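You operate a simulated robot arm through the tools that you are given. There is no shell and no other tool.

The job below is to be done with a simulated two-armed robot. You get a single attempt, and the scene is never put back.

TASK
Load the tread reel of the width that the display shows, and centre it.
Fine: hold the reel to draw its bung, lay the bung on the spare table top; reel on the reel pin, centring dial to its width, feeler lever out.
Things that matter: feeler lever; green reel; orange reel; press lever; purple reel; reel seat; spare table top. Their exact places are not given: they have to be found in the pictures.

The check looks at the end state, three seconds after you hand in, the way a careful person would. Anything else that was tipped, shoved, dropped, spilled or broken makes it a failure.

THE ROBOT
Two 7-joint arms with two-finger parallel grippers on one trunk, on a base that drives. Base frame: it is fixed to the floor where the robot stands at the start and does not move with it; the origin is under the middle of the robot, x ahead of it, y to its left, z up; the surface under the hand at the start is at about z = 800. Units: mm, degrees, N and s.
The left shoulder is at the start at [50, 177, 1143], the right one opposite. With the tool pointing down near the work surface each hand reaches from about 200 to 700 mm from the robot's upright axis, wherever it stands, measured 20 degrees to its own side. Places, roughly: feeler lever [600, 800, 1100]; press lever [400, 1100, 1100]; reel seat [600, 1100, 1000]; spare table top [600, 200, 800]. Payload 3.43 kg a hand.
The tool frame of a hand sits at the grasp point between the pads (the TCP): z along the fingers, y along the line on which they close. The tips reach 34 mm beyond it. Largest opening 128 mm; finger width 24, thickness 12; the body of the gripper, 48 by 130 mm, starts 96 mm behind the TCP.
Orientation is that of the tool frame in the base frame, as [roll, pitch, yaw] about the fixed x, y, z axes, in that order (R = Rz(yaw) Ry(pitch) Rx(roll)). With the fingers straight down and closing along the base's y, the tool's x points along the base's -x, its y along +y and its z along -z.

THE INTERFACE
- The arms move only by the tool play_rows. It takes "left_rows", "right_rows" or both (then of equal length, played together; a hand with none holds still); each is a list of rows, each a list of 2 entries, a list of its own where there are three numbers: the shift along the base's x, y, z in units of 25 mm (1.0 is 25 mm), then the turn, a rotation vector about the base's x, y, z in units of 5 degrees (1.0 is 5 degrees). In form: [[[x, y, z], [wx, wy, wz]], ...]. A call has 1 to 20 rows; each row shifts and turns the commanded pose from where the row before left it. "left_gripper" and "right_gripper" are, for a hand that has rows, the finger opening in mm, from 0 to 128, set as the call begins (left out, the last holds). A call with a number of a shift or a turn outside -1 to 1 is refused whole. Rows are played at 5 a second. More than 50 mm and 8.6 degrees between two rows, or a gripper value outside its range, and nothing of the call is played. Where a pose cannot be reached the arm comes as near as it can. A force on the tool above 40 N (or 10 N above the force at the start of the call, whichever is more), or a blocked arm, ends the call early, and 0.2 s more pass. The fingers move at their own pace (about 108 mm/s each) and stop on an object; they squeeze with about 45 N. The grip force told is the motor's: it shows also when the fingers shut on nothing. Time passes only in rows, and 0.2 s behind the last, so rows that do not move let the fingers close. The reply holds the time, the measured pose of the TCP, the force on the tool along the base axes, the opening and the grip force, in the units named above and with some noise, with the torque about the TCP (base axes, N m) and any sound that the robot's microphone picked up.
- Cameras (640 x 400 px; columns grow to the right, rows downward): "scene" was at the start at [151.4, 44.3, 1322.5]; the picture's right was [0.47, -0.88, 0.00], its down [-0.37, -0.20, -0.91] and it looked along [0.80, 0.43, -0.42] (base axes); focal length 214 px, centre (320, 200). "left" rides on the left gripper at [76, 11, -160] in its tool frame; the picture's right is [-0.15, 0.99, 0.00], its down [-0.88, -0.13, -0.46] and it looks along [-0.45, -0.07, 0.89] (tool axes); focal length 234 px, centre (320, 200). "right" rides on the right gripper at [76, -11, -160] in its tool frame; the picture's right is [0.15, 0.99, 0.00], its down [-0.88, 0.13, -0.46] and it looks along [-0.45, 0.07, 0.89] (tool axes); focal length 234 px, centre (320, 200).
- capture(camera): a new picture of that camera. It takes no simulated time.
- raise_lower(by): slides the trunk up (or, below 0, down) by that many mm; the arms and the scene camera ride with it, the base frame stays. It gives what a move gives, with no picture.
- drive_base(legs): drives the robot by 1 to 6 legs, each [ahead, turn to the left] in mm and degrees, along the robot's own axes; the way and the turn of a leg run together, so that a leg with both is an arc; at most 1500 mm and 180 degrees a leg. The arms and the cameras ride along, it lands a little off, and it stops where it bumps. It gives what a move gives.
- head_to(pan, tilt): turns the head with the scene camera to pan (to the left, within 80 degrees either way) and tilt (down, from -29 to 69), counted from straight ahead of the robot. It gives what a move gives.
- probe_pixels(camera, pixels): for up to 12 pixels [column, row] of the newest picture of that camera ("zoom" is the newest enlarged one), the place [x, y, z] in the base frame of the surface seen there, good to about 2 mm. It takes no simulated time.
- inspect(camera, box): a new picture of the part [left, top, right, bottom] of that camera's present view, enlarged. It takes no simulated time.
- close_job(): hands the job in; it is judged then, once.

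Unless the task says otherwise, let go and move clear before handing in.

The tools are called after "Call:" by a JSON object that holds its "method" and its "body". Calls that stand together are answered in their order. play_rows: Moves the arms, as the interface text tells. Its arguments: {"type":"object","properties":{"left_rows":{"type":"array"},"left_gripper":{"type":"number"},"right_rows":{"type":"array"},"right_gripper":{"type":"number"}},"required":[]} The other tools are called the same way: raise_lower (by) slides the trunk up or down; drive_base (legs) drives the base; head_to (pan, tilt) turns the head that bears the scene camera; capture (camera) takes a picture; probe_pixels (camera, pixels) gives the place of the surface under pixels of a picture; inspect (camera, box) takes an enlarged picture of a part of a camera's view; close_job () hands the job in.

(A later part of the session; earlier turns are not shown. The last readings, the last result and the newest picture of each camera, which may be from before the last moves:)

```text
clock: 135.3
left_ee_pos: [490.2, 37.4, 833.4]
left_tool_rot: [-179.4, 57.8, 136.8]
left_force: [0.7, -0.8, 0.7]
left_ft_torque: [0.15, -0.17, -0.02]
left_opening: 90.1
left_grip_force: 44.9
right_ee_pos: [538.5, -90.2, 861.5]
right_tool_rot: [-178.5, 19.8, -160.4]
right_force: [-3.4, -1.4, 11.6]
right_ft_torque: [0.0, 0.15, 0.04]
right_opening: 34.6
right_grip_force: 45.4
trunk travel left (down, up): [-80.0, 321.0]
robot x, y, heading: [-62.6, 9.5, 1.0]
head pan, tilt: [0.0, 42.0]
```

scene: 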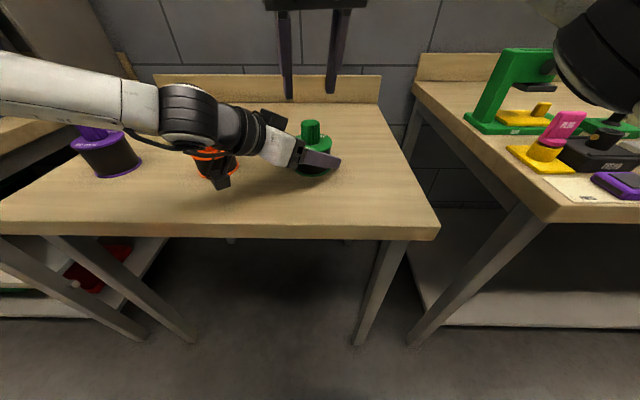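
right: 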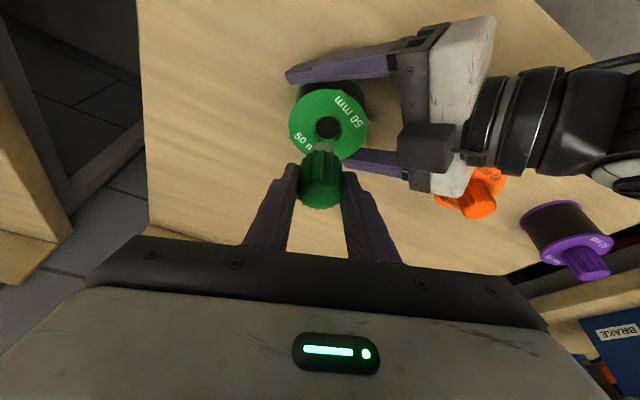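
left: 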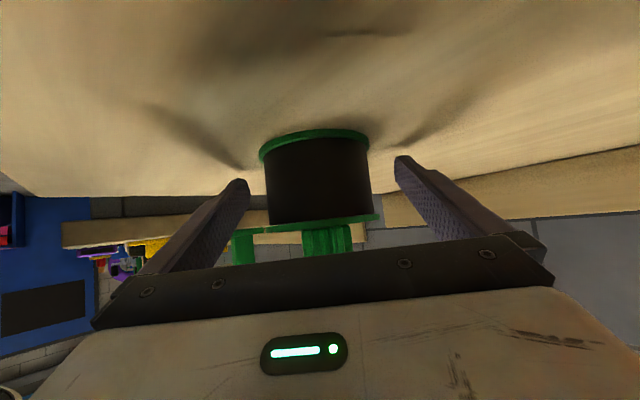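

Contact felt (11.6 N). I'll relieve slightly, then open the right hand.

Call:
{"method": "play_rows", "body": {"right_rows": [[[0, 0, 0.08], [0, 0, 0]], [[0, 0, 0], [0, 0, 0]]]}}

Call:
{"method": "play_rows", "body": {"right_rows": [[[0, 0, 0], [0, 0, 0]], [[0, 0, 0], [0, 0, 0]]], "right_gripper": 64}}

Call:
{"method": "inspect", "body": {"camera": "scene", "box": [260, 60, 420, 190]}}

```text
clock: 135.9
left_ee_pos: [490.8, 37.7, 833.1]
left_tool_rot: [-179.3, 57.6, 136.8]
left_force: [-2.5, 1.4, 2.6]
left_ft_torque: [0.2, -0.12, 0.1]
left_opening: 90.1
left_grip_force: 45.0
right_ee_pos: [539.8, -89.9, 861.9]
right_tool_rot: [-178.7, 19.7, -160.4]
right_force: [1.9, -0.1, 3.8]
right_ft_torque: [0.04, -0.11, -0.03]
right_opening: 34.7
right_grip_force: 44.7
trunk travel left (down, up): [-80.0, 321.0]
robot x, y, heading: [-62.9, 10.0, 1.0]
head pan, tilt: [0.0, 42.0]
```

```text
clock: 136.5
left_ee_pos: [489.0, 37.8, 832.9]
left_tool_rot: [-179.2, 57.6, 136.8]
left_force: [-2.0, 0.4, 3.4]
left_ft_torque: [0.21, -0.14, 0.06]
left_opening: 90.3
left_grip_force: 45.1
right_ee_pos: [538.2, -90.3, 861.1]
right_tool_rot: [-178.6, 19.6, -160.3]
right_force: [0.4, 0.7, 0.1]
right_ft_torque: [-0.03, -0.01, -0.03]
right_opening: 64.1
right_grip_force: 0.0
trunk travel left (down, up): [-80.0, 321.0]
robot x, y, heading: [-64.8, 8.3, 1.4]
head pan, tilt: [0.0, 42.0]
```

```text
3.08 times, centred on (340, 125) of scene
```

zoom: 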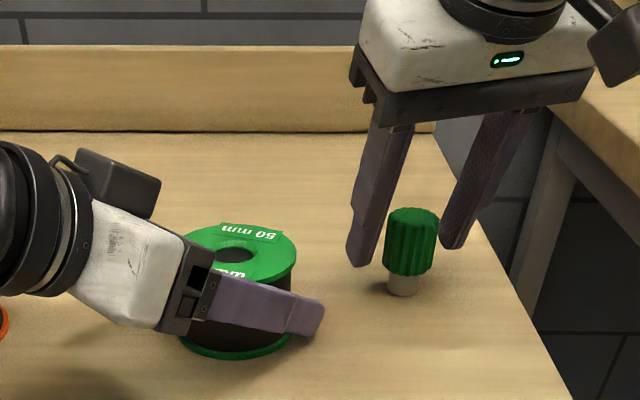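

The bung stands upright on the table. I'll lift the right hand straight up and retract it.

Call:
{"method": "play_rows", "body": {"right_rows": [[[0, 0, 1], [0, 0, 0]], [[0, 0, 1], [0, 0, 0]], [[0, 0, 1], [0, 0, 0]], [[0, 0, 1], [0, 0, 0]], [[-0.6, -0.3, 0.4], [0, 0, -1]], [[-1, -0.3, 0], [0, 0, -1]], [[-1, 0, 0], [0, 0, -1]], [[-1, 0, 0], [0, 0, -0.9]], [[-1, 0, 0], [0, 1, 0]], [[-1, 0, 0], [0, 1, 0]], [[-1, 0, 0], [0, 1, 0]], [[-1, 0, 0], [0, 0.9, 0]], [[-1, 0, 0], [0, 0, 0]]]}}

Call:
{"method": "capture", "body": {"camera": "scene"}}

```text
clock: 139.3
left_ee_pos: [490.4, 37.1, 833.5]
left_tool_rot: [-179.3, 57.7, 136.8]
left_force: [-0.4, -1.9, 3.7]
left_ft_torque: [0.19, -0.2, 0.0]
left_opening: 90.0
left_grip_force: 44.9
right_ee_pos: [322.8, -105.0, 972.2]
right_tool_rot: [-178.7, 0.1, -179.8]
right_force: [0.1, -0.1, -0.6]
right_ft_torque: [0.01, 0.02, -0.01]
right_opening: 64.1
right_grip_force: 0.1
trunk travel left (down, up): [-80.0, 321.0]
robot x, y, heading: [-62.9, 7.3, 1.2]
head pan, tilt: [0.0, 42.0]
```

```text
taken
```

scene: 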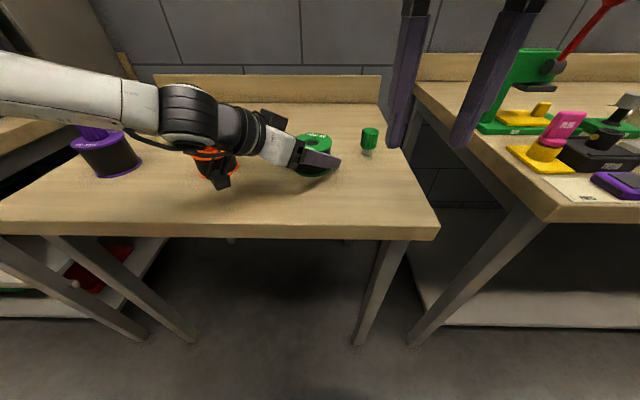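

Right hand is clear and the bung stands at (370,138) in the picture. Now I'll release the reel with the left hand and back off, to re-grip it from above for loading.

Call:
{"method": "play_rows", "body": {"left_rows": [[[0, 0, 0], [0, 0, 0]], [[0, 0, 0], [0, 0, 0]]], "left_gripper": 128}}

Call:
{"method": "play_rows", "body": {"left_rows": [[[-0.486, 0.469, 0.429], [0, 0, 0]], [[-0.486, 0.469, 0.429], [0, 0, 0]], [[-0.486, 0.469, 0.429], [0, 0, 0]], [[-0.486, 0.469, 0.429], [0, 0, 0]], [[-0.486, 0.469, 0.429], [0, 0, 0]], [[-0.4, 0.3, 0.9], [0, 0, 0]], [[-0.4, 0.3, 0.9], [0, 0, 0]]]}}

Call:
{"method": "capture", "body": {"camera": "scene"}}

```text
clock: 139.9
left_ee_pos: [491.1, 37.1, 833.8]
left_tool_rot: [-179.2, 57.7, 136.9]
left_force: [-0.3, -0.2, 0.1]
left_ft_torque: [0.04, 0.0, 0.02]
left_opening: 128.0
left_grip_force: 0.1
right_ee_pos: [324.0, -105.1, 971.5]
right_tool_rot: [-178.7, 0.2, -179.9]
right_force: [0.0, 0.2, 0.2]
right_ft_torque: [0.05, 0.0, 0.0]
right_opening: 64.2
right_grip_force: 0.1
trunk travel left (down, up): [-80.0, 321.0]
robot x, y, heading: [-61.8, 8.5, 1.1]
head pan, tilt: [0.0, 42.0]
```

```text
clock: 141.5
left_ee_pos: [410.9, 110.7, 932.2]
left_tool_rot: [-179.2, 57.7, 136.8]
left_force: [-0.8, 0.7, 1.0]
left_ft_torque: [0.01, -0.03, 0.0]
left_opening: 127.9
left_grip_force: 0.1
right_ee_pos: [323.7, -104.8, 971.0]
right_tool_rot: [-178.7, 0.2, -179.8]
right_force: [1.1, 0.9, -0.3]
right_ft_torque: [0.0, -0.01, -0.03]
right_opening: 64.0
right_grip_force: 0.1
trunk travel left (down, up): [-80.0, 321.0]
robot x, y, heading: [-63.0, 9.1, 1.3]
head pan, tilt: [0.0, 42.0]
```

```text
taken
```

scene: 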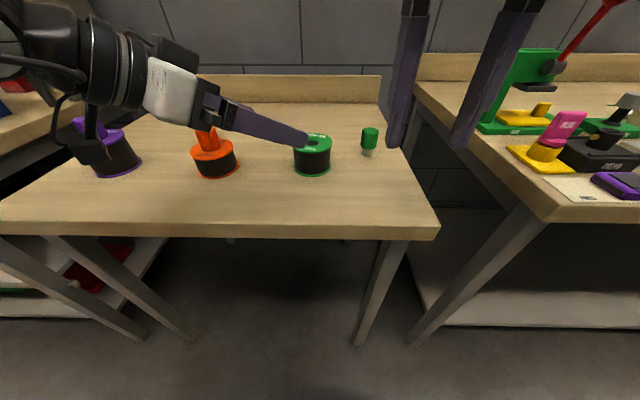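

Released cleanly; all reels stand. I'll raise the trunk and turn the left hand to point straight down.

Call:
{"method": "raise_lower", "body": {"by": 200}}

Call:
{"method": "play_rows", "body": {"left_rows": [[[0, 0, 0], [0, 0, 0.96]], [[0, 0, 0], [0, 0, 0.96]], [[0, 0, 0], [0, 0, 0.96]], [[0, 0, 0], [0, 0, 0.96]], [[0, 0, 0], [0, 0, 0.96]], [[0, 0, 0], [0, 0, 0.96]], [[0, 0, 0], [0, 0, 0.96]], [[0, 0, 0], [0, 0, 0.96]], [[0, 0, 0], [0, 0, 0.96]]]}}

Call:
{"method": "play_rows", "body": {"left_rows": [[[0, 0, 0], [0, 0.96, 0]], [[0, 0, 0], [0, 0.96, 0]], [[0, 0, 0], [0, 0.96, 0]], [[0, 0, 0], [0, 0.96, 0]], [[0, 0, 0], [0, 0.96, 0]], [[0, 0, 0], [0, 0.96, 0]], [[0, 0, 0], [0, 0.96, 0]], [[0, 0, 0], [0, 0.96, 0]], [[0, 0, 0], [0, 0.96, 0]], [[0, 0, 0], [0, 0.96, 0]], [[0, 0, 0], [0, 0.96, 0]], [[0, 0, 0], [0, 0.96, 0]]]}}

Call:
{"method": "capture", "body": {"camera": "scene"}}

Call:
{"method": "capture", "body": {"camera": "left"}}

```text
clock: 143.7
left_ee_pos: [410.0, 110.4, 1132.3]
left_tool_rot: [-179.1, 57.7, 136.9]
left_force: [-0.7, -0.5, -0.5]
left_ft_torque: [0.02, -0.01, -0.01]
left_opening: 128.1
left_grip_force: 0.0
right_ee_pos: [324.2, -104.3, 1172.2]
right_tool_rot: [-178.7, 0.2, -179.9]
right_force: [-0.7, 0.0, 0.2]
right_ft_torque: [-0.01, 0.0, 0.0]
right_opening: 64.1
right_grip_force: 0.1
trunk travel left (down, up): [-280.0, 121.0]
robot x, y, heading: [-62.3, 8.3, 1.0]
head pan, tilt: [0.0, 42.0]
```

```text
clock: 145.7
left_ee_pos: [411.3, 110.5, 1129.9]
left_tool_rot: [-179.1, 57.7, -179.6]
left_force: [-0.2, -0.8, -0.1]
left_ft_torque: [-0.01, -0.01, -0.02]
left_opening: 127.8
left_grip_force: 0.0
right_ee_pos: [325.4, -104.2, 1171.8]
right_tool_rot: [-178.6, 0.1, -179.9]
right_force: [0.0, 0.4, -0.8]
right_ft_torque: [-0.01, 0.03, 0.0]
right_opening: 63.9
right_grip_force: 0.1
trunk travel left (down, up): [-280.0, 121.0]
robot x, y, heading: [-64.5, 8.2, 1.1]
head pan, tilt: [0.0, 42.0]
```

```text
clock: 148.2
left_ee_pos: [410.7, 224.3, 1143.0]
left_tool_rot: [-179.2, 0.0, 180.0]
left_force: [-1.1, 0.4, 0.9]
left_ft_torque: [0.02, -0.03, 0.04]
left_opening: 127.9
left_grip_force: 0.2
left hand out of reach, approached as far as the arm can: row 4, 5, 6, 7, 8, 9, 10, 11, 12
right_ee_pos: [323.9, -104.7, 1172.2]
right_tool_rot: [-178.8, 0.1, -179.8]
right_force: [0.1, 0.3, -0.1]
right_ft_torque: [-0.01, -0.02, -0.03]
right_opening: 63.9
right_grip_force: 0.0
trunk travel left (down, up): [-280.0, 121.0]
robot x, y, heading: [-65.0, 9.4, 1.1]
head pan, tilt: [0.0, 42.0]
```

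```text
taken
```

scene: 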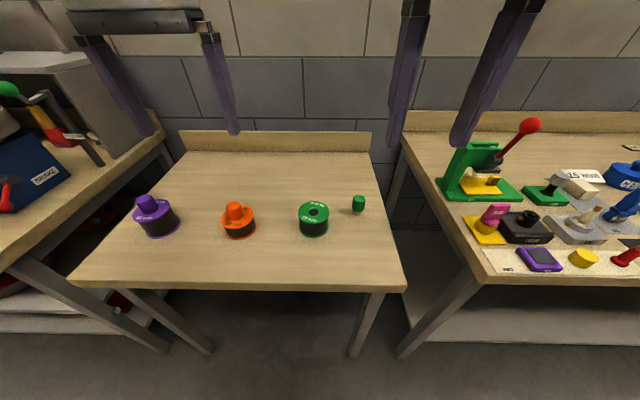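

```text
taken
```

left: 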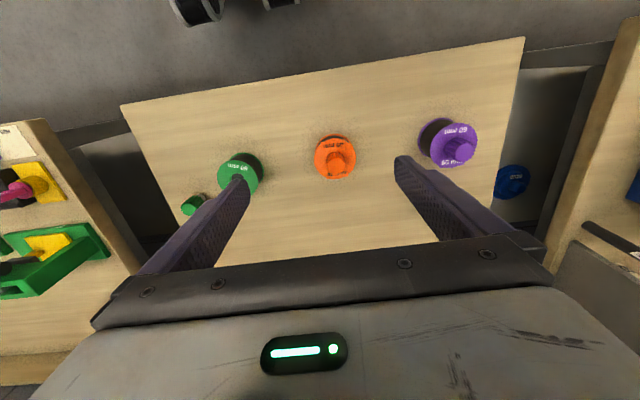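

Left hand points down at (411,224,1143). Re-measure the reel's position (313,218) with zoom.

Call:
{"method": "inspect", "body": {"camera": "scene", "box": [285, 190, 375, 245]}}

Call:
{"method": "probe_pixels", "body": {"camera": "zoom", "pixels": [[205, 120], [205, 170], [120, 140], [280, 140], [205, 200], [205, 260], [205, 320], [240, 140], [205, 110], [520, 70], [520, 140]]}}

```text
7.11 times, centred on (330, 218) of scene
```

zoom: 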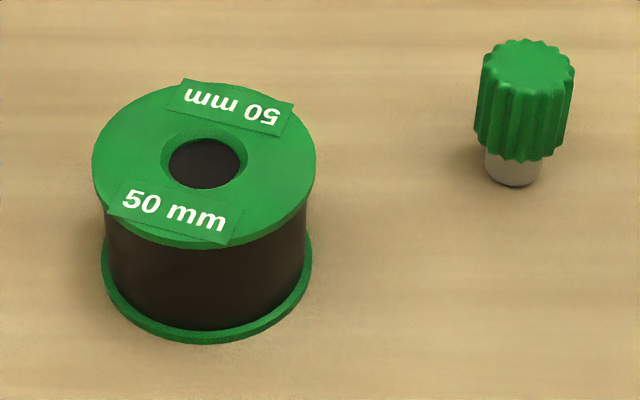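

```text
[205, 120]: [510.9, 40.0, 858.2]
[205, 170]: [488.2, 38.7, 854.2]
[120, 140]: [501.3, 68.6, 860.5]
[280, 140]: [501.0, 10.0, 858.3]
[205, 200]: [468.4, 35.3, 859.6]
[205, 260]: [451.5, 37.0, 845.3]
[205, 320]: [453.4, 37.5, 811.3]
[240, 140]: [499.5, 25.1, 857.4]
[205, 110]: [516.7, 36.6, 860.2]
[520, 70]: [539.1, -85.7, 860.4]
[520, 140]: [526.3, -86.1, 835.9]
```

Reel axis ≈(490,37.5). Move the left hand over it at z≈960, fingers straddling along y.

Call:
{"method": "play_rows", "body": {"left_rows": [[[0.352, -0.83, -0.8], [0, 0, 0]], [[0.352, -0.83, -0.8], [0, 0, 0]], [[0.352, -0.83, -0.8], [0, 0, 0]], [[0.352, -0.83, -0.8], [0, 0, 0]], [[0.352, -0.83, -0.8], [0, 0, 0]], [[0.352, -0.83, -0.8], [0, 0, 0]], [[0.352, -0.83, -0.8], [0, 0, 0]], [[0.352, -0.83, -0.8], [0, 0, 0]], [[0.352, -0.83, -0.8], [0, 0, 0]]]}}

Call:
{"method": "capture", "body": {"camera": "left"}}

Call:
{"method": "capture", "body": {"camera": "scene"}}

```text
clock: 150.2
left_ee_pos: [413.0, 214.9, 1126.9]
left_tool_rot: [-179.2, 0.2, -180.0]
left_force: [0.1, -0.5, 0.5]
left_ft_torque: [-0.01, -0.04, -0.03]
left_opening: 128.1
left_grip_force: 0.0
left hand out of reach, approached as far as the arm can: row 1, 2, 3, 4, 5, 6, 7, 8, 9
right_ee_pos: [323.9, -105.5, 1172.3]
right_tool_rot: [-178.6, 0.3, -179.9]
right_force: [0.8, -0.5, -0.1]
right_ft_torque: [-0.01, 0.01, 0.0]
right_opening: 64.0
right_grip_force: 0.0
trunk travel left (down, up): [-280.0, 121.0]
robot x, y, heading: [-61.9, 9.7, 1.1]
head pan, tilt: [0.0, 42.0]
```

```text
taken
```

left: 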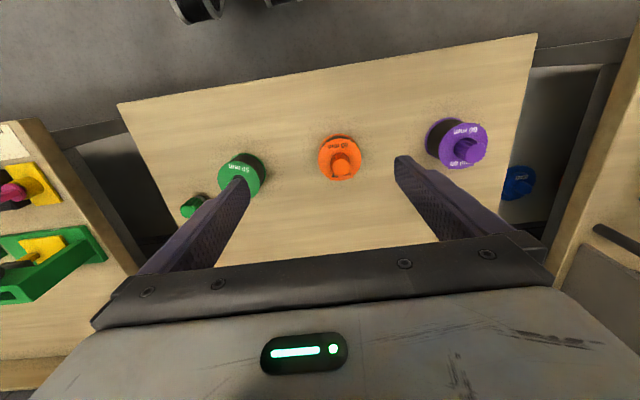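

```text
taken
```

scene: 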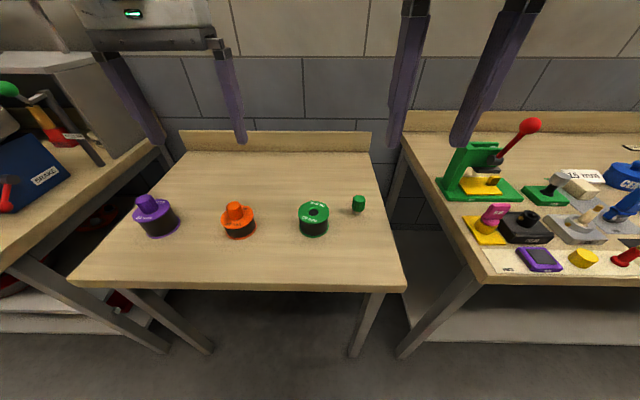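

The left arm seems caught at a joint limit in this posture. I'll retract it closer to the body to unwind, then try again.

Call:
{"method": "play_rows", "body": {"left_rows": [[[-1, 0.2, 0.3], [0, 0, 0]], [[-1, 0.2, 0.3], [0, 0, 0]], [[-1, 0.2, 0.3], [0, 0, 0]], [[-1, 0.2, 0.3], [0, 0, 0]], [[-1, 0.2, 0.3], [0, 0, 0]], [[-1, 0.2, 0.3], [0, 0, 0]], [[-1, 0.2, 0.3], [0, 0, 0]], [[-1, 0.2, 0.3], [0, 0, 0]]]}}

Call:
{"method": "play_rows", "body": {"left_rows": [[[0.8, -0.8, -0.6], [0, 0, 0]], [[0.8, -0.8, -0.6], [0, 0, 0]], [[0.8, -0.8, -0.6], [0, 0, 0]]]}}

```text
clock: 152.1
left_ee_pos: [212.7, 254.8, 1186.0]
left_tool_rot: [-179.3, 0.1, -180.0]
left_force: [0.4, 0.3, -0.5]
left_ft_torque: [0.0, -0.04, -0.02]
left_opening: 128.3
left_grip_force: 0.0
right_ee_pos: [324.0, -104.7, 1171.5]
right_tool_rot: [-178.7, 0.2, -179.9]
right_force: [-0.2, 0.4, 0.7]
right_ft_torque: [0.0, -0.02, -0.03]
right_opening: 64.1
right_grip_force: 0.0
trunk travel left (down, up): [-280.0, 121.0]
robot x, y, heading: [-63.0, 10.6, 0.9]
head pan, tilt: [0.0, 42.0]
```

```text
clock: 152.8
left_ee_pos: [272.4, 195.1, 1141.5]
left_tool_rot: [-179.3, 0.1, -179.9]
left_force: [-0.6, 0.3, 0.4]
left_ft_torque: [0.01, 0.02, -0.02]
left_opening: 128.3
left_grip_force: 0.0
right_ee_pos: [325.1, -105.2, 1171.7]
right_tool_rot: [-178.7, 0.0, -180.0]
right_force: [-0.2, 0.1, 0.1]
right_ft_torque: [0.0, -0.01, -0.01]
right_opening: 64.0
right_grip_force: 0.1
trunk travel left (down, up): [-280.0, 121.0]
robot x, y, heading: [-66.6, 8.1, 0.9]
head pan, tilt: [0.0, 42.0]
```

It moves freely from here. Continue toward the reel in steps, moving the right hand a bit further right at the same time.

Call:
{"method": "play_rows", "body": {"left_rows": [[[0.967, -0.7, -0.8], [0, 0, 0]], [[0.967, -0.7, -0.8], [0, 0, 0]], [[0.967, -0.7, -0.8], [0, 0, 0]], [[0.967, -0.7, -0.8], [0, 0, 0]]], "right_rows": [[[-0.5, -0.7, 0], [0, 0, 0]], [[-0.5, -0.7, 0], [0, 0, 0]], [[-0.5, -0.7, 0], [0, 0, 0]], [[-0.5, -0.7, 0], [0, 0, 0]]]}}

```text
clock: 153.8
left_ee_pos: [343.4, 146.0, 1081.4]
left_tool_rot: [-179.3, 0.1, 180.0]
left_force: [0.1, 0.0, -0.3]
left_ft_torque: [-0.02, -0.01, -0.01]
left_opening: 128.1
left_grip_force: 0.0
left hand out of reach, approached as far as the arm can: row 3, 4
right_ee_pos: [271.7, -175.4, 1172.4]
right_tool_rot: [-178.7, 0.3, -179.9]
right_force: [-0.2, -0.9, -0.4]
right_ft_torque: [0.0, -0.02, -0.02]
right_opening: 64.0
right_grip_force: 0.0
trunk travel left (down, up): [-280.0, 121.0]
robot x, y, heading: [-62.2, 12.2, 0.9]
head pan, tilt: [0.0, 42.0]
```

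Still limited. I'll try the mirrored path that worked for the right arm: go high first, then forward, then down.

Call:
{"method": "play_rows", "body": {"left_rows": [[[-0.3, -0.1, 0.9], [0, 0, 0]], [[-0.3, -0.1, 0.9], [0, 0, 0]], [[-0.3, -0.1, 0.9], [0, 0, 0]], [[-0.2, -0.1, 0.9], [0, 0, 0]], [[-0.2, -0.1, 0.9], [0, 0, 0]], [[-0.1, -0.1, 0.9], [0, 0, 0]], [[0, -0.1, 0.9], [0, 0, 0]], [[0, -0.1, 0.9], [0, 0, 0]]]}}

Call:
{"method": "play_rows", "body": {"left_rows": [[[0.8, -0.28, -0.1], [0, 0, 0]], [[0.8, -0.28, -0.1], [0, 0, 0]], [[0.8, -0.28, -0.1], [0, 0, 0]], [[0.8, -0.28, -0.1], [0, 0, 0]], [[0.8, -0.28, -0.1], [0, 0, 0]], [[0.8, -0.28, -0.1], [0, 0, 0]]]}}

Call:
{"method": "capture", "body": {"camera": "scene"}}

```text
clock: 155.7
left_ee_pos: [288.6, 188.9, 1237.4]
left_tool_rot: [-179.1, 0.2, 180.0]
left_force: [-0.8, 0.9, 0.3]
left_ft_torque: [-0.01, -0.01, 0.0]
left_opening: 128.0
left_grip_force: 0.0
left hand out of reach, approached as far as the arm can: row 1, 2, 3, 4, 5, 6, 7, 8
right_ee_pos: [273.9, -174.7, 1171.5]
right_tool_rot: [-178.8, 0.2, -179.9]
right_force: [0.9, -0.7, 0.3]
right_ft_torque: [0.0, 0.03, 0.0]
right_opening: 63.8
right_grip_force: 0.1
trunk travel left (down, up): [-280.0, 121.0]
robot x, y, heading: [-65.3, 10.8, 1.1]
head pan, tilt: [0.0, 42.0]
```

```text
clock: 157.1
left_ee_pos: [362.4, 208.7, 1191.6]
left_tool_rot: [-179.2, 0.2, -180.0]
left_force: [-0.6, 1.2, -0.4]
left_ft_torque: [-0.01, 0.02, 0.07]
left_opening: 127.8
left_grip_force: 0.0
left hand out of reach, approached as far as the arm can: row 1, 2, 3, 4, 5, 6
right_ee_pos: [275.4, -173.5, 1172.0]
right_tool_rot: [-178.7, 0.1, -179.9]
right_force: [0.9, 1.1, -0.5]
right_ft_torque: [-0.02, 0.03, 0.01]
right_opening: 64.2
right_grip_force: 0.0
trunk travel left (down, up): [-280.0, 121.0]
robot x, y, heading: [-61.9, 9.6, 1.0]
head pan, tilt: [0.0, 42.0]
```

```text
taken
```

scene: 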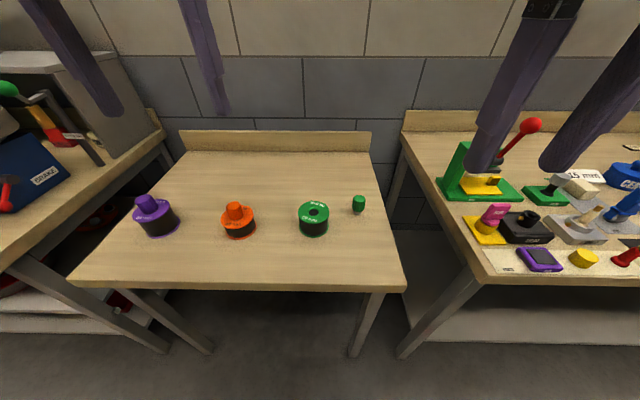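

The left arm is limited here, but the right arm worked well in this kind of pose. I'll retract the left arm and use the right hand (vertical) to carry the reel.

Call:
{"method": "play_rows", "body": {"left_rows": [[[-1, 0.3, 0.3], [0, 0, 0]], [[-1, 0.3, 0.3], [0, 0, 0]], [[-1, 0.3, 0.3], [0, 0, 0]], [[-1, 0.3, 0.3], [0, 0, 0]], [[-1, 0.3, 0.3], [0, 0, 0]], [[-1, 0.3, 0.3], [0, 0, 0]]]}}

Call:
{"method": "play_rows", "body": {"right_rows": [[[0.9, 0.9, -0.4], [0.13, 0, 0]], [[0.9, 0.9, -0.4], [0.13, 0, 0]], [[0.9, 0.9, -0.4], [0, 0, 0]], [[0.9, 0.9, -0.4], [0, 0, 0]], [[0.9, 0.9, -0.4], [0, 0, 0]], [[0.9, 0.9, -0.4], [0, 0, 0]]], "right_gripper": 128}}

```text
clock: 158.4
left_ee_pos: [211.6, 253.3, 1237.9]
left_tool_rot: [-179.3, 0.0, 180.0]
left_force: [-0.1, -0.6, 0.4]
left_ft_torque: [-0.03, 0.02, -0.01]
left_opening: 128.1
left_grip_force: 0.1
right_ee_pos: [274.0, -175.2, 1172.2]
right_tool_rot: [-178.7, 0.2, -179.7]
right_force: [0.0, 0.7, 0.1]
right_ft_torque: [-0.06, 0.03, 0.0]
right_opening: 64.0
right_grip_force: 0.1
trunk travel left (down, up): [-280.0, 121.0]
robot x, y, heading: [-66.0, 11.9, 1.0]
head pan, tilt: [0.0, 42.0]
```

```text
clock: 159.8
left_ee_pos: [212.0, 254.7, 1236.0]
left_tool_rot: [-179.4, 0.1, 180.0]
left_force: [0.1, 0.7, 0.7]
left_ft_torque: [0.0, -0.04, 0.02]
left_opening: 128.1
left_grip_force: 0.1
right_ee_pos: [411.1, -39.9, 1112.1]
right_tool_rot: [180.0, 0.2, -179.8]
right_force: [-0.1, 0.3, -0.8]
right_ft_torque: [0.01, -0.01, 0.0]
right_opening: 128.1
right_grip_force: 0.0
trunk travel left (down, up): [-280.0, 121.0]
robot x, y, heading: [-62.7, 7.8, 1.1]
head pan, tilt: [0.0, 42.0]
```

The right arm tracks well: (411,−40,1112). Continue to over the reel at (490,37.5,~985).

Call:
{"method": "play_rows", "body": {"right_rows": [[[0.79, 0.774, -1], [0, 0, 0]], [[0.79, 0.774, -1], [0, 0, 0]], [[0.79, 0.774, -1], [0, 0, 0]], [[0.79, 0.774, -1], [0, 0, 0]], [[0, 0, -1], [0, 0, 0]]]}}

Call:
{"method": "capture", "body": {"camera": "right"}}

Call:
{"method": "capture", "body": {"camera": "scene"}}

```text
clock: 161.1
left_ee_pos: [212.0, 252.3, 1237.1]
left_tool_rot: [-179.2, 0.0, -180.0]
left_force: [-0.2, 0.8, 0.1]
left_ft_torque: [-0.02, 0.02, -0.03]
left_opening: 127.7
left_grip_force: 0.0
right_ee_pos: [489.8, 38.0, 986.3]
right_tool_rot: [-179.9, 0.2, -179.8]
right_force: [0.0, -0.1, 1.5]
right_ft_torque: [-0.01, 0.02, -0.01]
right_opening: 128.0
right_grip_force: 0.0
trunk travel left (down, up): [-280.0, 121.0]
robot x, y, heading: [-62.0, 10.7, 1.3]
head pan, tilt: [0.0, 42.0]
```

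```text
taken
```

right: 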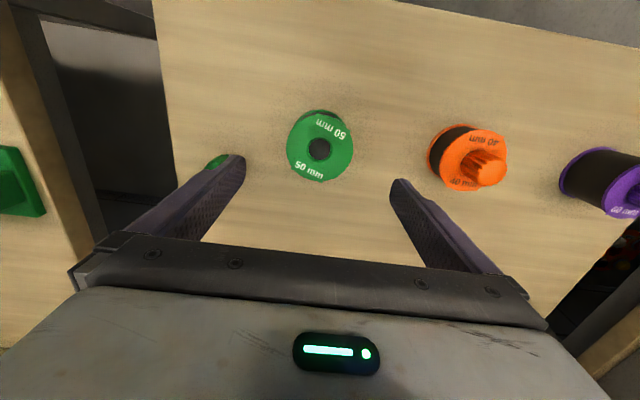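

```text
taken
```

scene: 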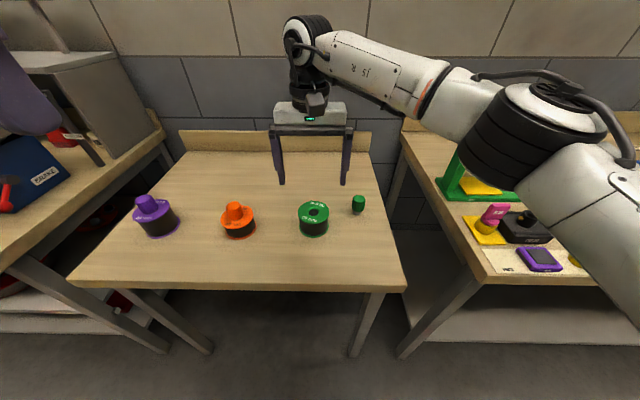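

The reel is directly ahead in the right view with its bore at (319,149). Zoom and probe to get the bore centre exactly.

Call:
{"method": "inspect", "body": {"camera": "right", "box": [270, 100, 370, 195]}}

Call:
{"method": "probe_pixels", "body": {"camera": "zoom", "pixels": [[315, 140], [315, 255], [250, 205], [380, 205], [110, 205], [515, 205], [315, 75], [315, 320], [200, 205], [430, 205]]}}

```text
4.21 times, centred on (320, 148) of right
```

zoom: 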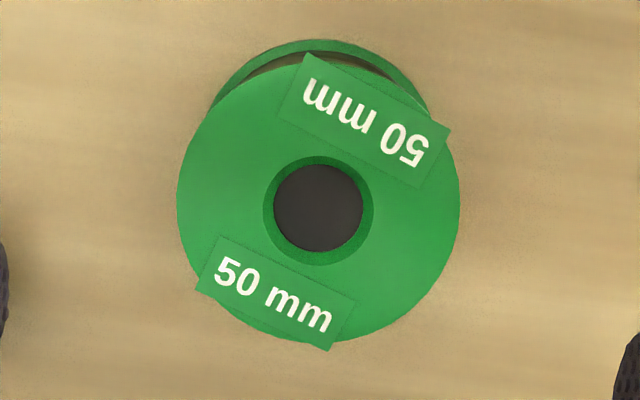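

```text
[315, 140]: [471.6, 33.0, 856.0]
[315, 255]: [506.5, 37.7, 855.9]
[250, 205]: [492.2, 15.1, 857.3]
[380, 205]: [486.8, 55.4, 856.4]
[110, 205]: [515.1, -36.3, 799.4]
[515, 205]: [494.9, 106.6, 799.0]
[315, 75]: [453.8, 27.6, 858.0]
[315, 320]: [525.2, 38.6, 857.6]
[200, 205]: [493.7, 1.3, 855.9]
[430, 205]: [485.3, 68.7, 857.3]
```

Bore centre ≈(490.8,36.7), well aligned. Descend to TCP z≈838 around the reel.

Call:
{"method": "play_rows", "body": {"right_rows": [[[0.03, -0.04, -1], [0, 0, 0]], [[0, 0, -1], [0, 0, 0]], [[0, 0, -1], [0, 0, 0]], [[0, 0, -1], [0, 0, 0]], [[0, 0, -1], [0, 0, 0]], [[0, 0, -0.8], [0, 0, 0]]]}}

Call:
{"method": "capture", "body": {"camera": "right"}}

Call:
{"method": "inspect", "body": {"camera": "scene", "box": [240, 140, 400, 260]}}

```text
clock: 162.4
left_ee_pos: [211.8, 253.7, 1237.4]
left_tool_rot: [-179.3, 0.1, 179.9]
left_force: [0.3, -0.5, 0.5]
left_ft_torque: [0.04, -0.01, 0.0]
left_opening: 127.7
left_grip_force: 0.1
right_ee_pos: [488.6, 36.2, 841.4]
right_tool_rot: [-180.0, 0.2, -179.9]
right_force: [-0.7, -0.8, 0.0]
right_ft_torque: [0.04, 0.02, 0.01]
right_opening: 127.8
right_grip_force: 0.0
trunk travel left (down, up): [-280.0, 121.0]
robot x, y, heading: [-64.9, 10.2, 1.0]
head pan, tilt: [0.0, 42.0]
```

```text
taken
```

right: 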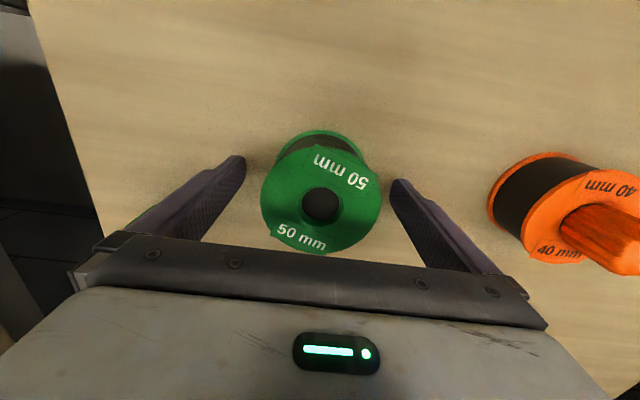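

```text
3.33 times, centred on (320, 200) of scene
```

zoom: 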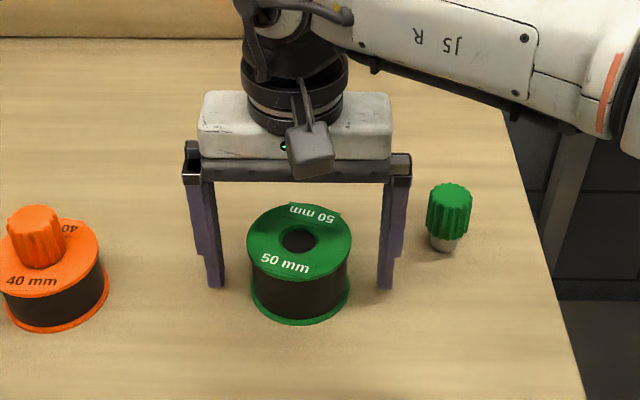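

The fingers straddle the reel. Lower 3 mm more, then close.

Call:
{"method": "play_rows", "body": {"right_rows": [[[0.07, 0, -0.12], [0, 0, 0]]]}}

Call:
{"method": "play_rows", "body": {"right_rows": [[[0, 0, 0], [0, 0, 0]], [[0, 0, 0], [0, 0, 0]], [[0, 0, 0], [0, 0, 0]]], "right_gripper": 70}}

Call:
{"method": "inspect", "body": {"camera": "right", "box": [250, 120, 390, 270]}}

Call:
{"method": "probe_pixels", "body": {"camera": "zoom", "pixels": [[320, 140], [320, 175], [320, 270], [250, 215], [390, 215], [265, 190], [375, 190], [275, 245], [365, 245], [320, 320]]}}

```text
clock: 162.8
left_ee_pos: [211.5, 253.9, 1237.2]
left_tool_rot: [-179.3, 0.1, 179.9]
left_force: [-1.0, 0.3, -0.2]
left_ft_torque: [0.0, 0.0, 0.0]
left_opening: 128.1
left_grip_force: 0.1
right_ee_pos: [491.4, 35.9, 837.9]
right_tool_rot: [-179.8, 0.2, -180.0]
right_force: [0.5, 0.1, 1.1]
right_ft_torque: [-0.03, 0.0, -0.02]
right_opening: 128.1
right_grip_force: 0.1
trunk travel left (down, up): [-280.0, 121.0]
robot x, y, heading: [-67.7, 8.2, 1.1]
head pan, tilt: [0.0, 42.0]
```

```text
clock: 163.7
left_ee_pos: [211.3, 253.1, 1236.4]
left_tool_rot: [-179.3, 0.1, -180.0]
left_force: [0.7, -0.8, -0.2]
left_ft_torque: [-0.02, 0.0, 0.02]
left_opening: 128.0
left_grip_force: 0.0
right_ee_pos: [491.4, 36.2, 838.1]
right_tool_rot: [-180.0, 0.3, -180.0]
right_force: [0.2, -0.9, 0.3]
right_ft_torque: [0.13, -0.01, -0.03]
right_opening: 88.5
right_grip_force: 45.1
trunk travel left (down, up): [-280.0, 121.0]
robot x, y, heading: [-63.3, 8.6, 1.3]
head pan, tilt: [0.0, 42.0]
```

```text
2.67 times, centred on (320, 195) of right
```

zoom: 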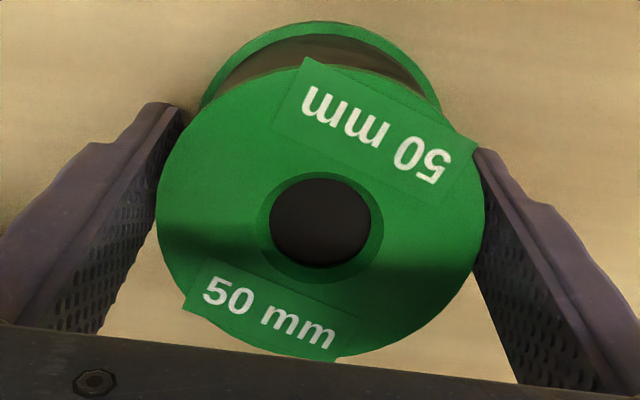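

```text
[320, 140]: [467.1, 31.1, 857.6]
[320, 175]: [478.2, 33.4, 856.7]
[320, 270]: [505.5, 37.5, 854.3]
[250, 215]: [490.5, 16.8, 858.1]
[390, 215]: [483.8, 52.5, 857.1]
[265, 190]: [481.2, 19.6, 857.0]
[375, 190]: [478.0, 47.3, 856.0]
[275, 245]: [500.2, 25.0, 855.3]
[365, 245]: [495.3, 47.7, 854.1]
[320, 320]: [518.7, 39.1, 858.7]
```

Gripped (88.5 mm), bore offset from TCP only about (+1,−0.5). Lift the reel straight up.

Call:
{"method": "play_rows", "body": {"right_rows": [[[0, 0, 0.4], [0, 0, 0]], [[0, 0, 0.8], [0, 0, 0]], [[0, 0, 1], [0, 0, 0]], [[0, 0, 1], [0, 0, 0]], [[0, 0, 1], [0, 0, 0]], [[0, 0, 1], [0, 0, 0]], [[0, 0, 1], [0, 0, 0]]]}}

Call:
{"method": "capture", "body": {"camera": "scene"}}

Call:
{"method": "capture", "body": {"camera": "right"}}

```text
clock: 165.2
left_ee_pos: [212.3, 254.0, 1237.5]
left_tool_rot: [-179.3, 0.1, -180.0]
left_force: [0.7, 0.4, 0.8]
left_ft_torque: [-0.01, -0.03, 0.0]
left_opening: 127.9
left_grip_force: 0.0
right_ee_pos: [490.4, 37.1, 993.9]
right_tool_rot: [-180.0, 0.2, -179.9]
right_force: [-1.1, -0.2, -2.9]
right_ft_torque: [0.04, -0.01, 0.01]
right_opening: 88.7
right_grip_force: 45.1
trunk travel left (down, up): [-280.0, 121.0]
robot x, y, heading: [-60.1, 11.1, 1.3]
head pan, tilt: [0.0, 42.0]
```

```text
taken
```

scene: 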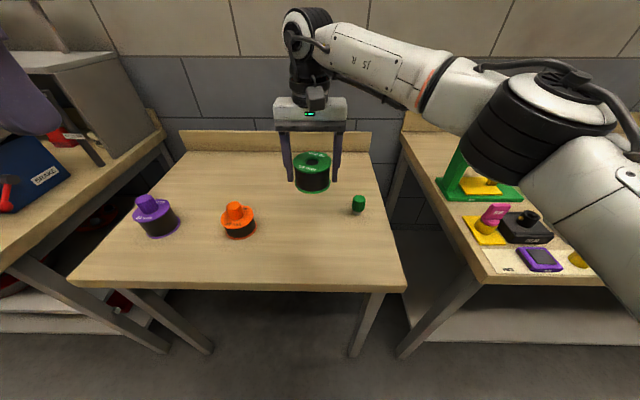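

```text
taken
```

right: 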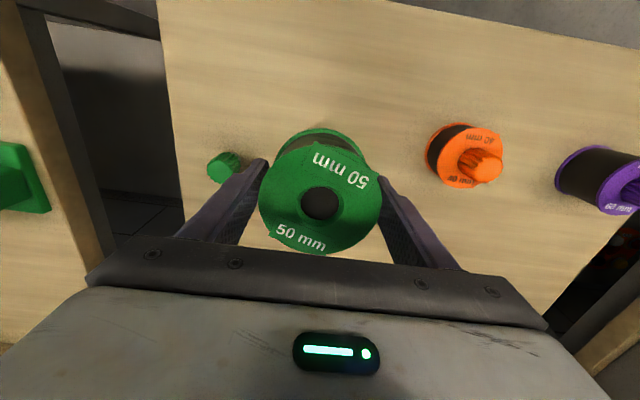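

The reel hangs level in the right hand and everything else stands. I'll retract the hand, raise the trunk, and get ready to drive.

Call:
{"method": "play_rows", "body": {"right_rows": [[[-1, -0.4, 0.5], [0, 0, 0]], [[-1, -0.5, 0.5], [0, 0, 0]], [[-1, -0.5, 0.5], [0, 0, 0]], [[-1, -0.6, 0.5], [0, 0, 0]], [[-1, -0.6, 0.5], [0, 0, 0]], [[-1, -0.6, 0.5], [0, 0, 0]], [[-1, -0.6, 0.5], [0, 0, 0]], [[-1, -0.6, 0.5], [0, 0, 0]], [[-1, -0.6, 0.5], [0, 0, 0]]]}}

Call:
{"method": "raise_lower", "body": {"by": 110}}

Call:
{"method": "capture", "body": {"camera": "right"}}

```text
clock: 167.2
left_ee_pos: [210.9, 254.0, 1237.5]
left_tool_rot: [-179.3, 0.2, 179.9]
left_force: [-0.2, 0.6, 0.1]
left_ft_torque: [-0.02, 0.01, -0.03]
left_opening: 128.0
left_grip_force: 0.2
right_ee_pos: [265.3, -88.9, 1106.1]
right_tool_rot: [-180.0, 0.2, -179.8]
right_force: [-0.2, -1.0, -3.7]
right_ft_torque: [-0.02, -0.02, 0.02]
right_opening: 88.7
right_grip_force: 44.8
trunk travel left (down, up): [-280.0, 121.0]
robot x, y, heading: [-64.1, 9.2, 0.8]
head pan, tilt: [0.0, 42.0]
```

```text
clock: 168.7
left_ee_pos: [212.2, 253.9, 1347.0]
left_tool_rot: [-179.3, 0.1, -180.0]
left_force: [-0.6, 0.8, -0.4]
left_ft_torque: [-0.02, 0.01, -0.01]
left_opening: 127.9
left_grip_force: 0.0
right_ee_pos: [265.8, -89.1, 1215.5]
right_tool_rot: [180.0, 0.1, -179.9]
right_force: [0.0, -0.9, -2.5]
right_ft_torque: [0.03, -0.04, 0.03]
right_opening: 88.9
right_grip_force: 45.1
trunk travel left (down, up): [-390.0, 11.0]
robot x, y, heading: [-62.6, 8.1, 1.2]
head pan, tilt: [0.0, 42.0]
```

```text
taken
```

right: 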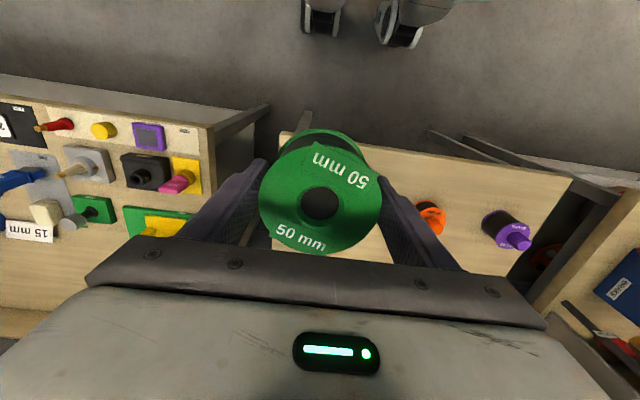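

Now drive to the machine, keeping a little further back from the benches.

Call:
{"method": "drive_base", "body": {"legs": [[-50, 0], [0, 89], [1080, 0], [0, -90]]}}

Call:
{"method": "head_to", "body": {"pan": 0, "tilt": 32}}

Call:
{"method": "capture", "body": {"camera": "scene"}}

Call:
{"method": "capture", "body": {"camera": "right"}}

```text
clock: 182.3
left_ee_pos: [162.3, 1336.4, 1347.2]
left_tool_rot: [-179.3, 0.1, -180.0]
left_force: [1.0, 0.1, 0.5]
left_ft_torque: [0.02, -0.02, 0.02]
left_opening: 128.0
left_grip_force: 0.0
right_ee_pos: [216.5, 993.5, 1215.8]
right_tool_rot: [180.0, 0.2, 179.9]
right_force: [-0.6, -0.1, -3.4]
right_ft_torque: [0.0, 0.0, 0.0]
right_opening: 88.6
right_grip_force: 45.2
trunk travel left (down, up): [-390.0, 11.0]
robot x, y, heading: [-116.9, 1093.1, 0.7]
head pan, tilt: [0.0, 42.0]
```

```text
clock: 183.1
left_ee_pos: [162.1, 1336.7, 1347.3]
left_tool_rot: [-179.3, 0.1, 180.0]
left_force: [0.6, 0.7, -0.5]
left_ft_torque: [-0.04, -0.02, -0.02]
left_opening: 128.1
left_grip_force: 0.1
right_ee_pos: [216.8, 994.2, 1216.4]
right_tool_rot: [180.0, 0.2, -180.0]
right_force: [0.0, 0.1, -1.7]
right_ft_torque: [-0.01, 0.03, -0.01]
right_opening: 88.5
right_grip_force: 44.6
trunk travel left (down, up): [-390.0, 11.0]
robot x, y, heading: [-114.2, 1090.0, 1.0]
head pan, tilt: [0.0, 32.0]
```

```text
taken
```

scene: 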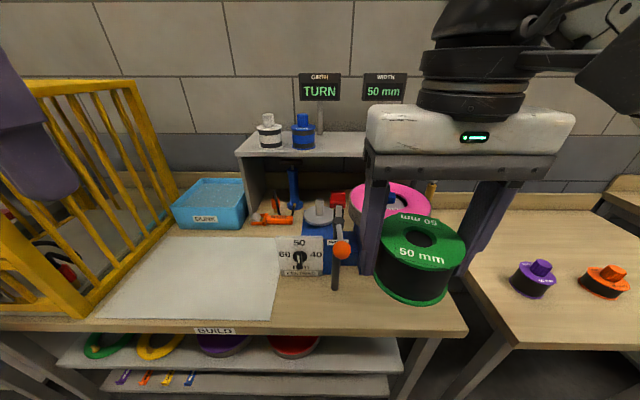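

```text
taken
```

right: 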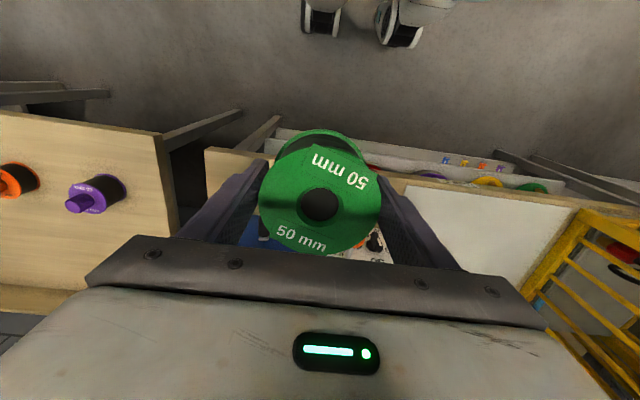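

A clear view of the seat pin at (320,208) from here. Zoom and measure the pin and the press foot.

Call:
{"method": "inspect", "body": {"camera": "scene", "box": [290, 185, 370, 245]}}

Call:
{"method": "probe_pixels", "body": {"camera": "zoom", "pixels": [[238, 130], [238, 160], [238, 185], [210, 150], [265, 150], [238, 118], [238, 240], [140, 230], [345, 215], [238, 270], [390, 200], [390, 250]]}}

```text
6.67 times, centred on (330, 215) of scene
```

zoom: 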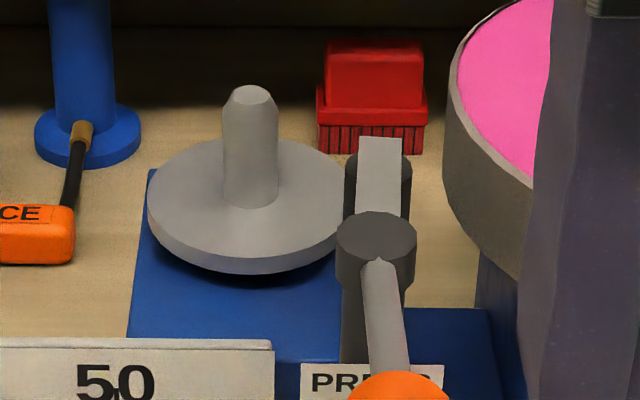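

```text
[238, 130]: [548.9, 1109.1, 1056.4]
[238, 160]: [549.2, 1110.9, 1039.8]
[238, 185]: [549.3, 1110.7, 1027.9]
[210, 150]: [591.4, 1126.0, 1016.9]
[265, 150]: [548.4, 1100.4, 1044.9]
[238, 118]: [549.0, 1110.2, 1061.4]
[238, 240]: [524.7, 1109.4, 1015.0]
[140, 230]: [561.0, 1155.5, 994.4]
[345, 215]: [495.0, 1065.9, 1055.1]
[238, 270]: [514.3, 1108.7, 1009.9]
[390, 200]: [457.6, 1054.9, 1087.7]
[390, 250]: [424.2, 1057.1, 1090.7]
```

Pin centre ≈(561.5,1105.8), radius ≈12.5; disc top ≈1016–1020. Before driving forward I'll check the cage clearance for the left hand and refine pin points.

Call:
{"method": "probe_pixels", "body": {"camera": "zoom", "pixels": [[251, 100], [251, 130], [251, 160], [251, 190], [228, 170], [273, 170], [251, 92], [170, 190], [300, 160], [330, 190], [251, 215], [200, 220]]}}

Call:
{"method": "probe_pixels", "body": {"camera": "scene", "pixels": [[128, 82], [90, 86], [50, 90], [80, 300], [10, 310], [150, 170], [30, 130], [8, 260]]}}

```text
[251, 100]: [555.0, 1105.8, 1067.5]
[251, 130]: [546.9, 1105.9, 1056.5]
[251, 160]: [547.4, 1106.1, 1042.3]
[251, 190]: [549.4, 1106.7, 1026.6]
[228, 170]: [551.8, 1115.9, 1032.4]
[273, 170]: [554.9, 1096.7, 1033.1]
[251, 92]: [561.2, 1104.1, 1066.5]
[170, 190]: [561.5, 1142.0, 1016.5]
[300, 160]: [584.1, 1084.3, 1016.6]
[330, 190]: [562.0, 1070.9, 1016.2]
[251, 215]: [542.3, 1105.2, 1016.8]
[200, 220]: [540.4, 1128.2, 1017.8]
```

```text
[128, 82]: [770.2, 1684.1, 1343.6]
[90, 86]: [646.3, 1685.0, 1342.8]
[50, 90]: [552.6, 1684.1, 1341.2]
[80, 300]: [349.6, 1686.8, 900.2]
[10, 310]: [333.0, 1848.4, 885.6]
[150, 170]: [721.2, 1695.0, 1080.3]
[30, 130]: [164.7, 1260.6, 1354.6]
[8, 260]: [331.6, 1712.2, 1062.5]
```

The cage is far (y≥1684). Pin axis ≈(560.5,1106), top ≈1068, disc top ≈1016.5. Drive forward ~105 mm.

Call:
{"method": "drive_base", "body": {"legs": [[105, 0]]}}

Call:
{"method": "play_rows", "body": {"right_rows": [[[0.9, 0.3, 0], [0, 0, 0]], [[0.9, 0.3, 0], [0, 0, 0]], [[0.9, 0.3, 0], [0, 0, 0]], [[0.9, 0.3, 0], [0, 0, 0]]]}}

Call:
{"method": "capture", "body": {"camera": "scene"}}

```text
clock: 184.2
left_ee_pos: [266.4, 1336.7, 1347.0]
left_tool_rot: [-179.2, 0.1, 179.9]
left_force: [0.5, 0.1, -0.4]
left_ft_torque: [0.01, 0.04, 0.01]
left_opening: 128.0
left_grip_force: 0.1
right_ee_pos: [320.8, 995.5, 1216.1]
right_tool_rot: [-180.0, 0.2, -180.0]
right_force: [0.0, 0.1, -2.8]
right_ft_torque: [0.03, 0.03, -0.01]
right_opening: 88.5
right_grip_force: 44.8
trunk travel left (down, up): [-390.0, 11.0]
robot x, y, heading: [-10.4, 1095.6, 1.1]
head pan, tilt: [0.0, 32.0]
```

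```text
clock: 185.2
left_ee_pos: [266.2, 1338.7, 1347.8]
left_tool_rot: [-179.3, 0.1, 179.9]
left_force: [0.2, 0.3, -1.3]
left_ft_torque: [0.01, 0.01, 0.01]
left_opening: 128.1
left_grip_force: 0.0
right_ee_pos: [410.7, 1025.3, 1216.1]
right_tool_rot: [-179.9, 0.2, 180.0]
right_force: [0.1, -1.0, -2.7]
right_ft_torque: [-0.01, 0.02, -0.01]
right_opening: 88.6
right_grip_force: 44.8
trunk travel left (down, up): [-390.0, 11.0]
robot x, y, heading: [-10.1, 1094.7, 1.0]
head pan, tilt: [0.0, 32.0]
```

```text
taken
```

scene: 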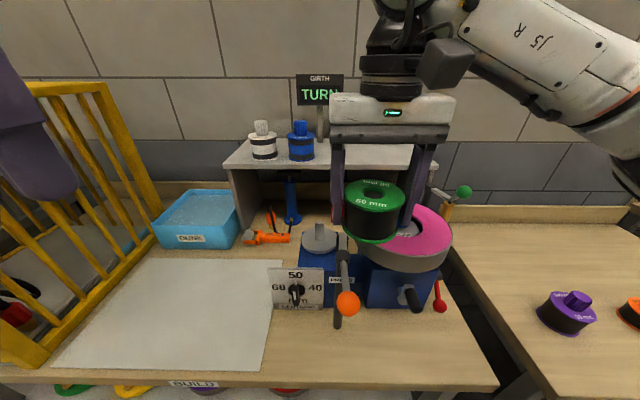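

Good. The pin at (320,232) is visible from closer; refine its centre again before moving over it.

Call:
{"method": "inspect", "body": {"camera": "scene", "box": [290, 210, 360, 270]}}

Call:
{"method": "probe_pixels", "body": {"camera": "zoom", "pixels": [[275, 130], [275, 160], [275, 190], [245, 165], [302, 165], [275, 215], [275, 260], [170, 230], [370, 200], [275, 122]]}}

```text
6.67 times, centred on (325, 240) of scene
```

zoom: 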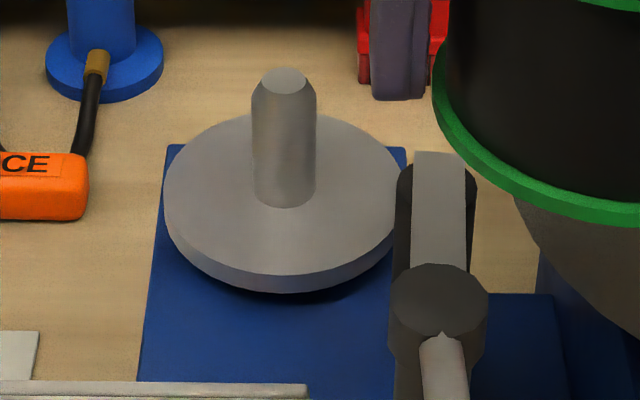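

```text
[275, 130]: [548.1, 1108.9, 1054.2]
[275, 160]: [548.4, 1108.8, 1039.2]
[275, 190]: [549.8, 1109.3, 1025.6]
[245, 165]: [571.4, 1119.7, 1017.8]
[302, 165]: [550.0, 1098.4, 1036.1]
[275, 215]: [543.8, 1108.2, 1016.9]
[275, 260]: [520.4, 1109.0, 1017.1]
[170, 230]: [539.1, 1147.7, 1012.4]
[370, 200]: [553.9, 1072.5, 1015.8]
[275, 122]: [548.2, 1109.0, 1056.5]
```

Pin axis ≈(560,1105.5). I'll check the bore's position relative to the TCP with the right camera now.

Call:
{"method": "inspect", "body": {"camera": "right", "box": [250, 120, 390, 270]}}

Call:
{"method": "probe_pixels", "body": {"camera": "zoom", "pixels": [[320, 140], [320, 160], [320, 290], [320, 310], [240, 222], [225, 222], [400, 222], [415, 222], [200, 180], [440, 180], [230, 280], [420, 280]]}}

```text
2.67 times, centred on (320, 195) of right
```

zoom: 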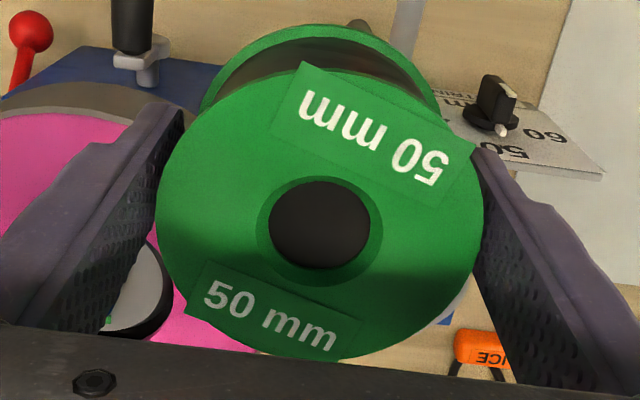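

```text
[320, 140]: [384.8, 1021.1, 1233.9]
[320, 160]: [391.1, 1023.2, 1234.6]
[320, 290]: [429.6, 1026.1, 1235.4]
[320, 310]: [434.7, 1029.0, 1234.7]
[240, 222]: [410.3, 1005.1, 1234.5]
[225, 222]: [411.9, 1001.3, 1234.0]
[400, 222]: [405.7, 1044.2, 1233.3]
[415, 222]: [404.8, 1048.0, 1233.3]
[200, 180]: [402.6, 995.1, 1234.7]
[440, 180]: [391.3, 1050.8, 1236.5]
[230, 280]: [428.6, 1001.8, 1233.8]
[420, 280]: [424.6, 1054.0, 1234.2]
```

Bore offset from TCP is (+1.0,−0.5), so target TCP is (559,1106). Move over the pin at z≈1150.

Call:
{"method": "play_rows", "body": {"right_rows": [[[0.742, 0.404, -0.33], [0, 0, 0]], [[0.742, 0.404, -0.33], [0, 0, 0]], [[0.742, 0.404, -0.33], [0, 0, 0]], [[0.742, 0.404, -0.33], [0, 0, 0]], [[0.742, 0.404, -0.33], [0, 0, 0]], [[0.742, 0.404, -0.33], [0, 0, 0]], [[0.742, 0.404, -0.33], [0, 0, 0]], [[0.742, 0.404, -0.33], [0, 0, 0]]]}}

Call:
{"method": "capture", "body": {"camera": "scene"}}

Call:
{"method": "capture", "body": {"camera": "right"}}

```text
clock: 187.0
left_ee_pos: [265.3, 1339.8, 1346.8]
left_tool_rot: [-179.2, 0.1, 179.9]
left_force: [-0.8, -0.1, 0.7]
left_ft_torque: [-0.03, -0.03, 0.03]
left_opening: 128.1
left_grip_force: 0.0
right_ee_pos: [557.8, 1107.7, 1150.6]
right_tool_rot: [-179.8, 0.2, -179.8]
right_force: [0.2, 0.1, -2.2]
right_ft_torque: [0.0, 0.0, 0.0]
right_opening: 88.4
right_grip_force: 45.5
trunk travel left (down, up): [-390.0, 11.0]
robot x, y, heading: [-11.5, 1092.9, 0.6]
head pan, tilt: [0.0, 32.0]
```

```text
taken
```

scene: 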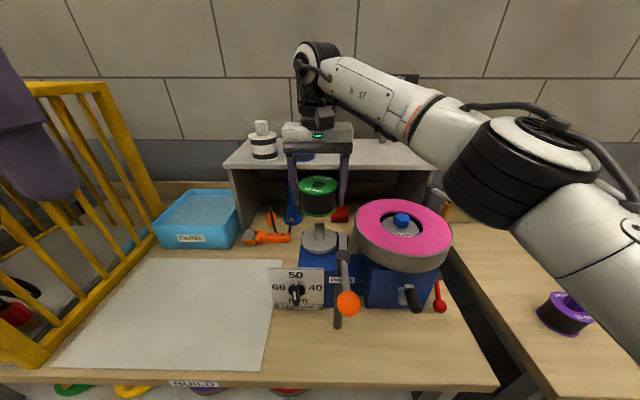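

```text
taken
```

right: 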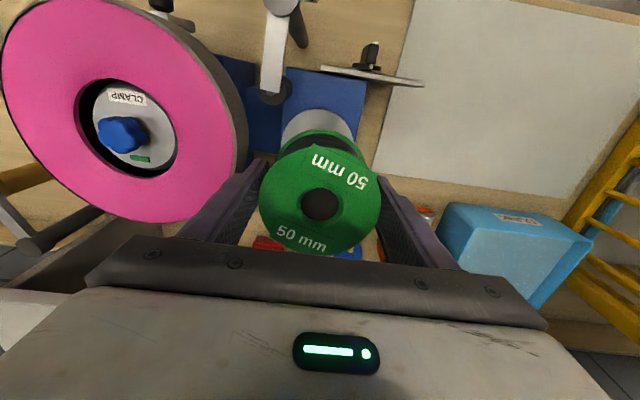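

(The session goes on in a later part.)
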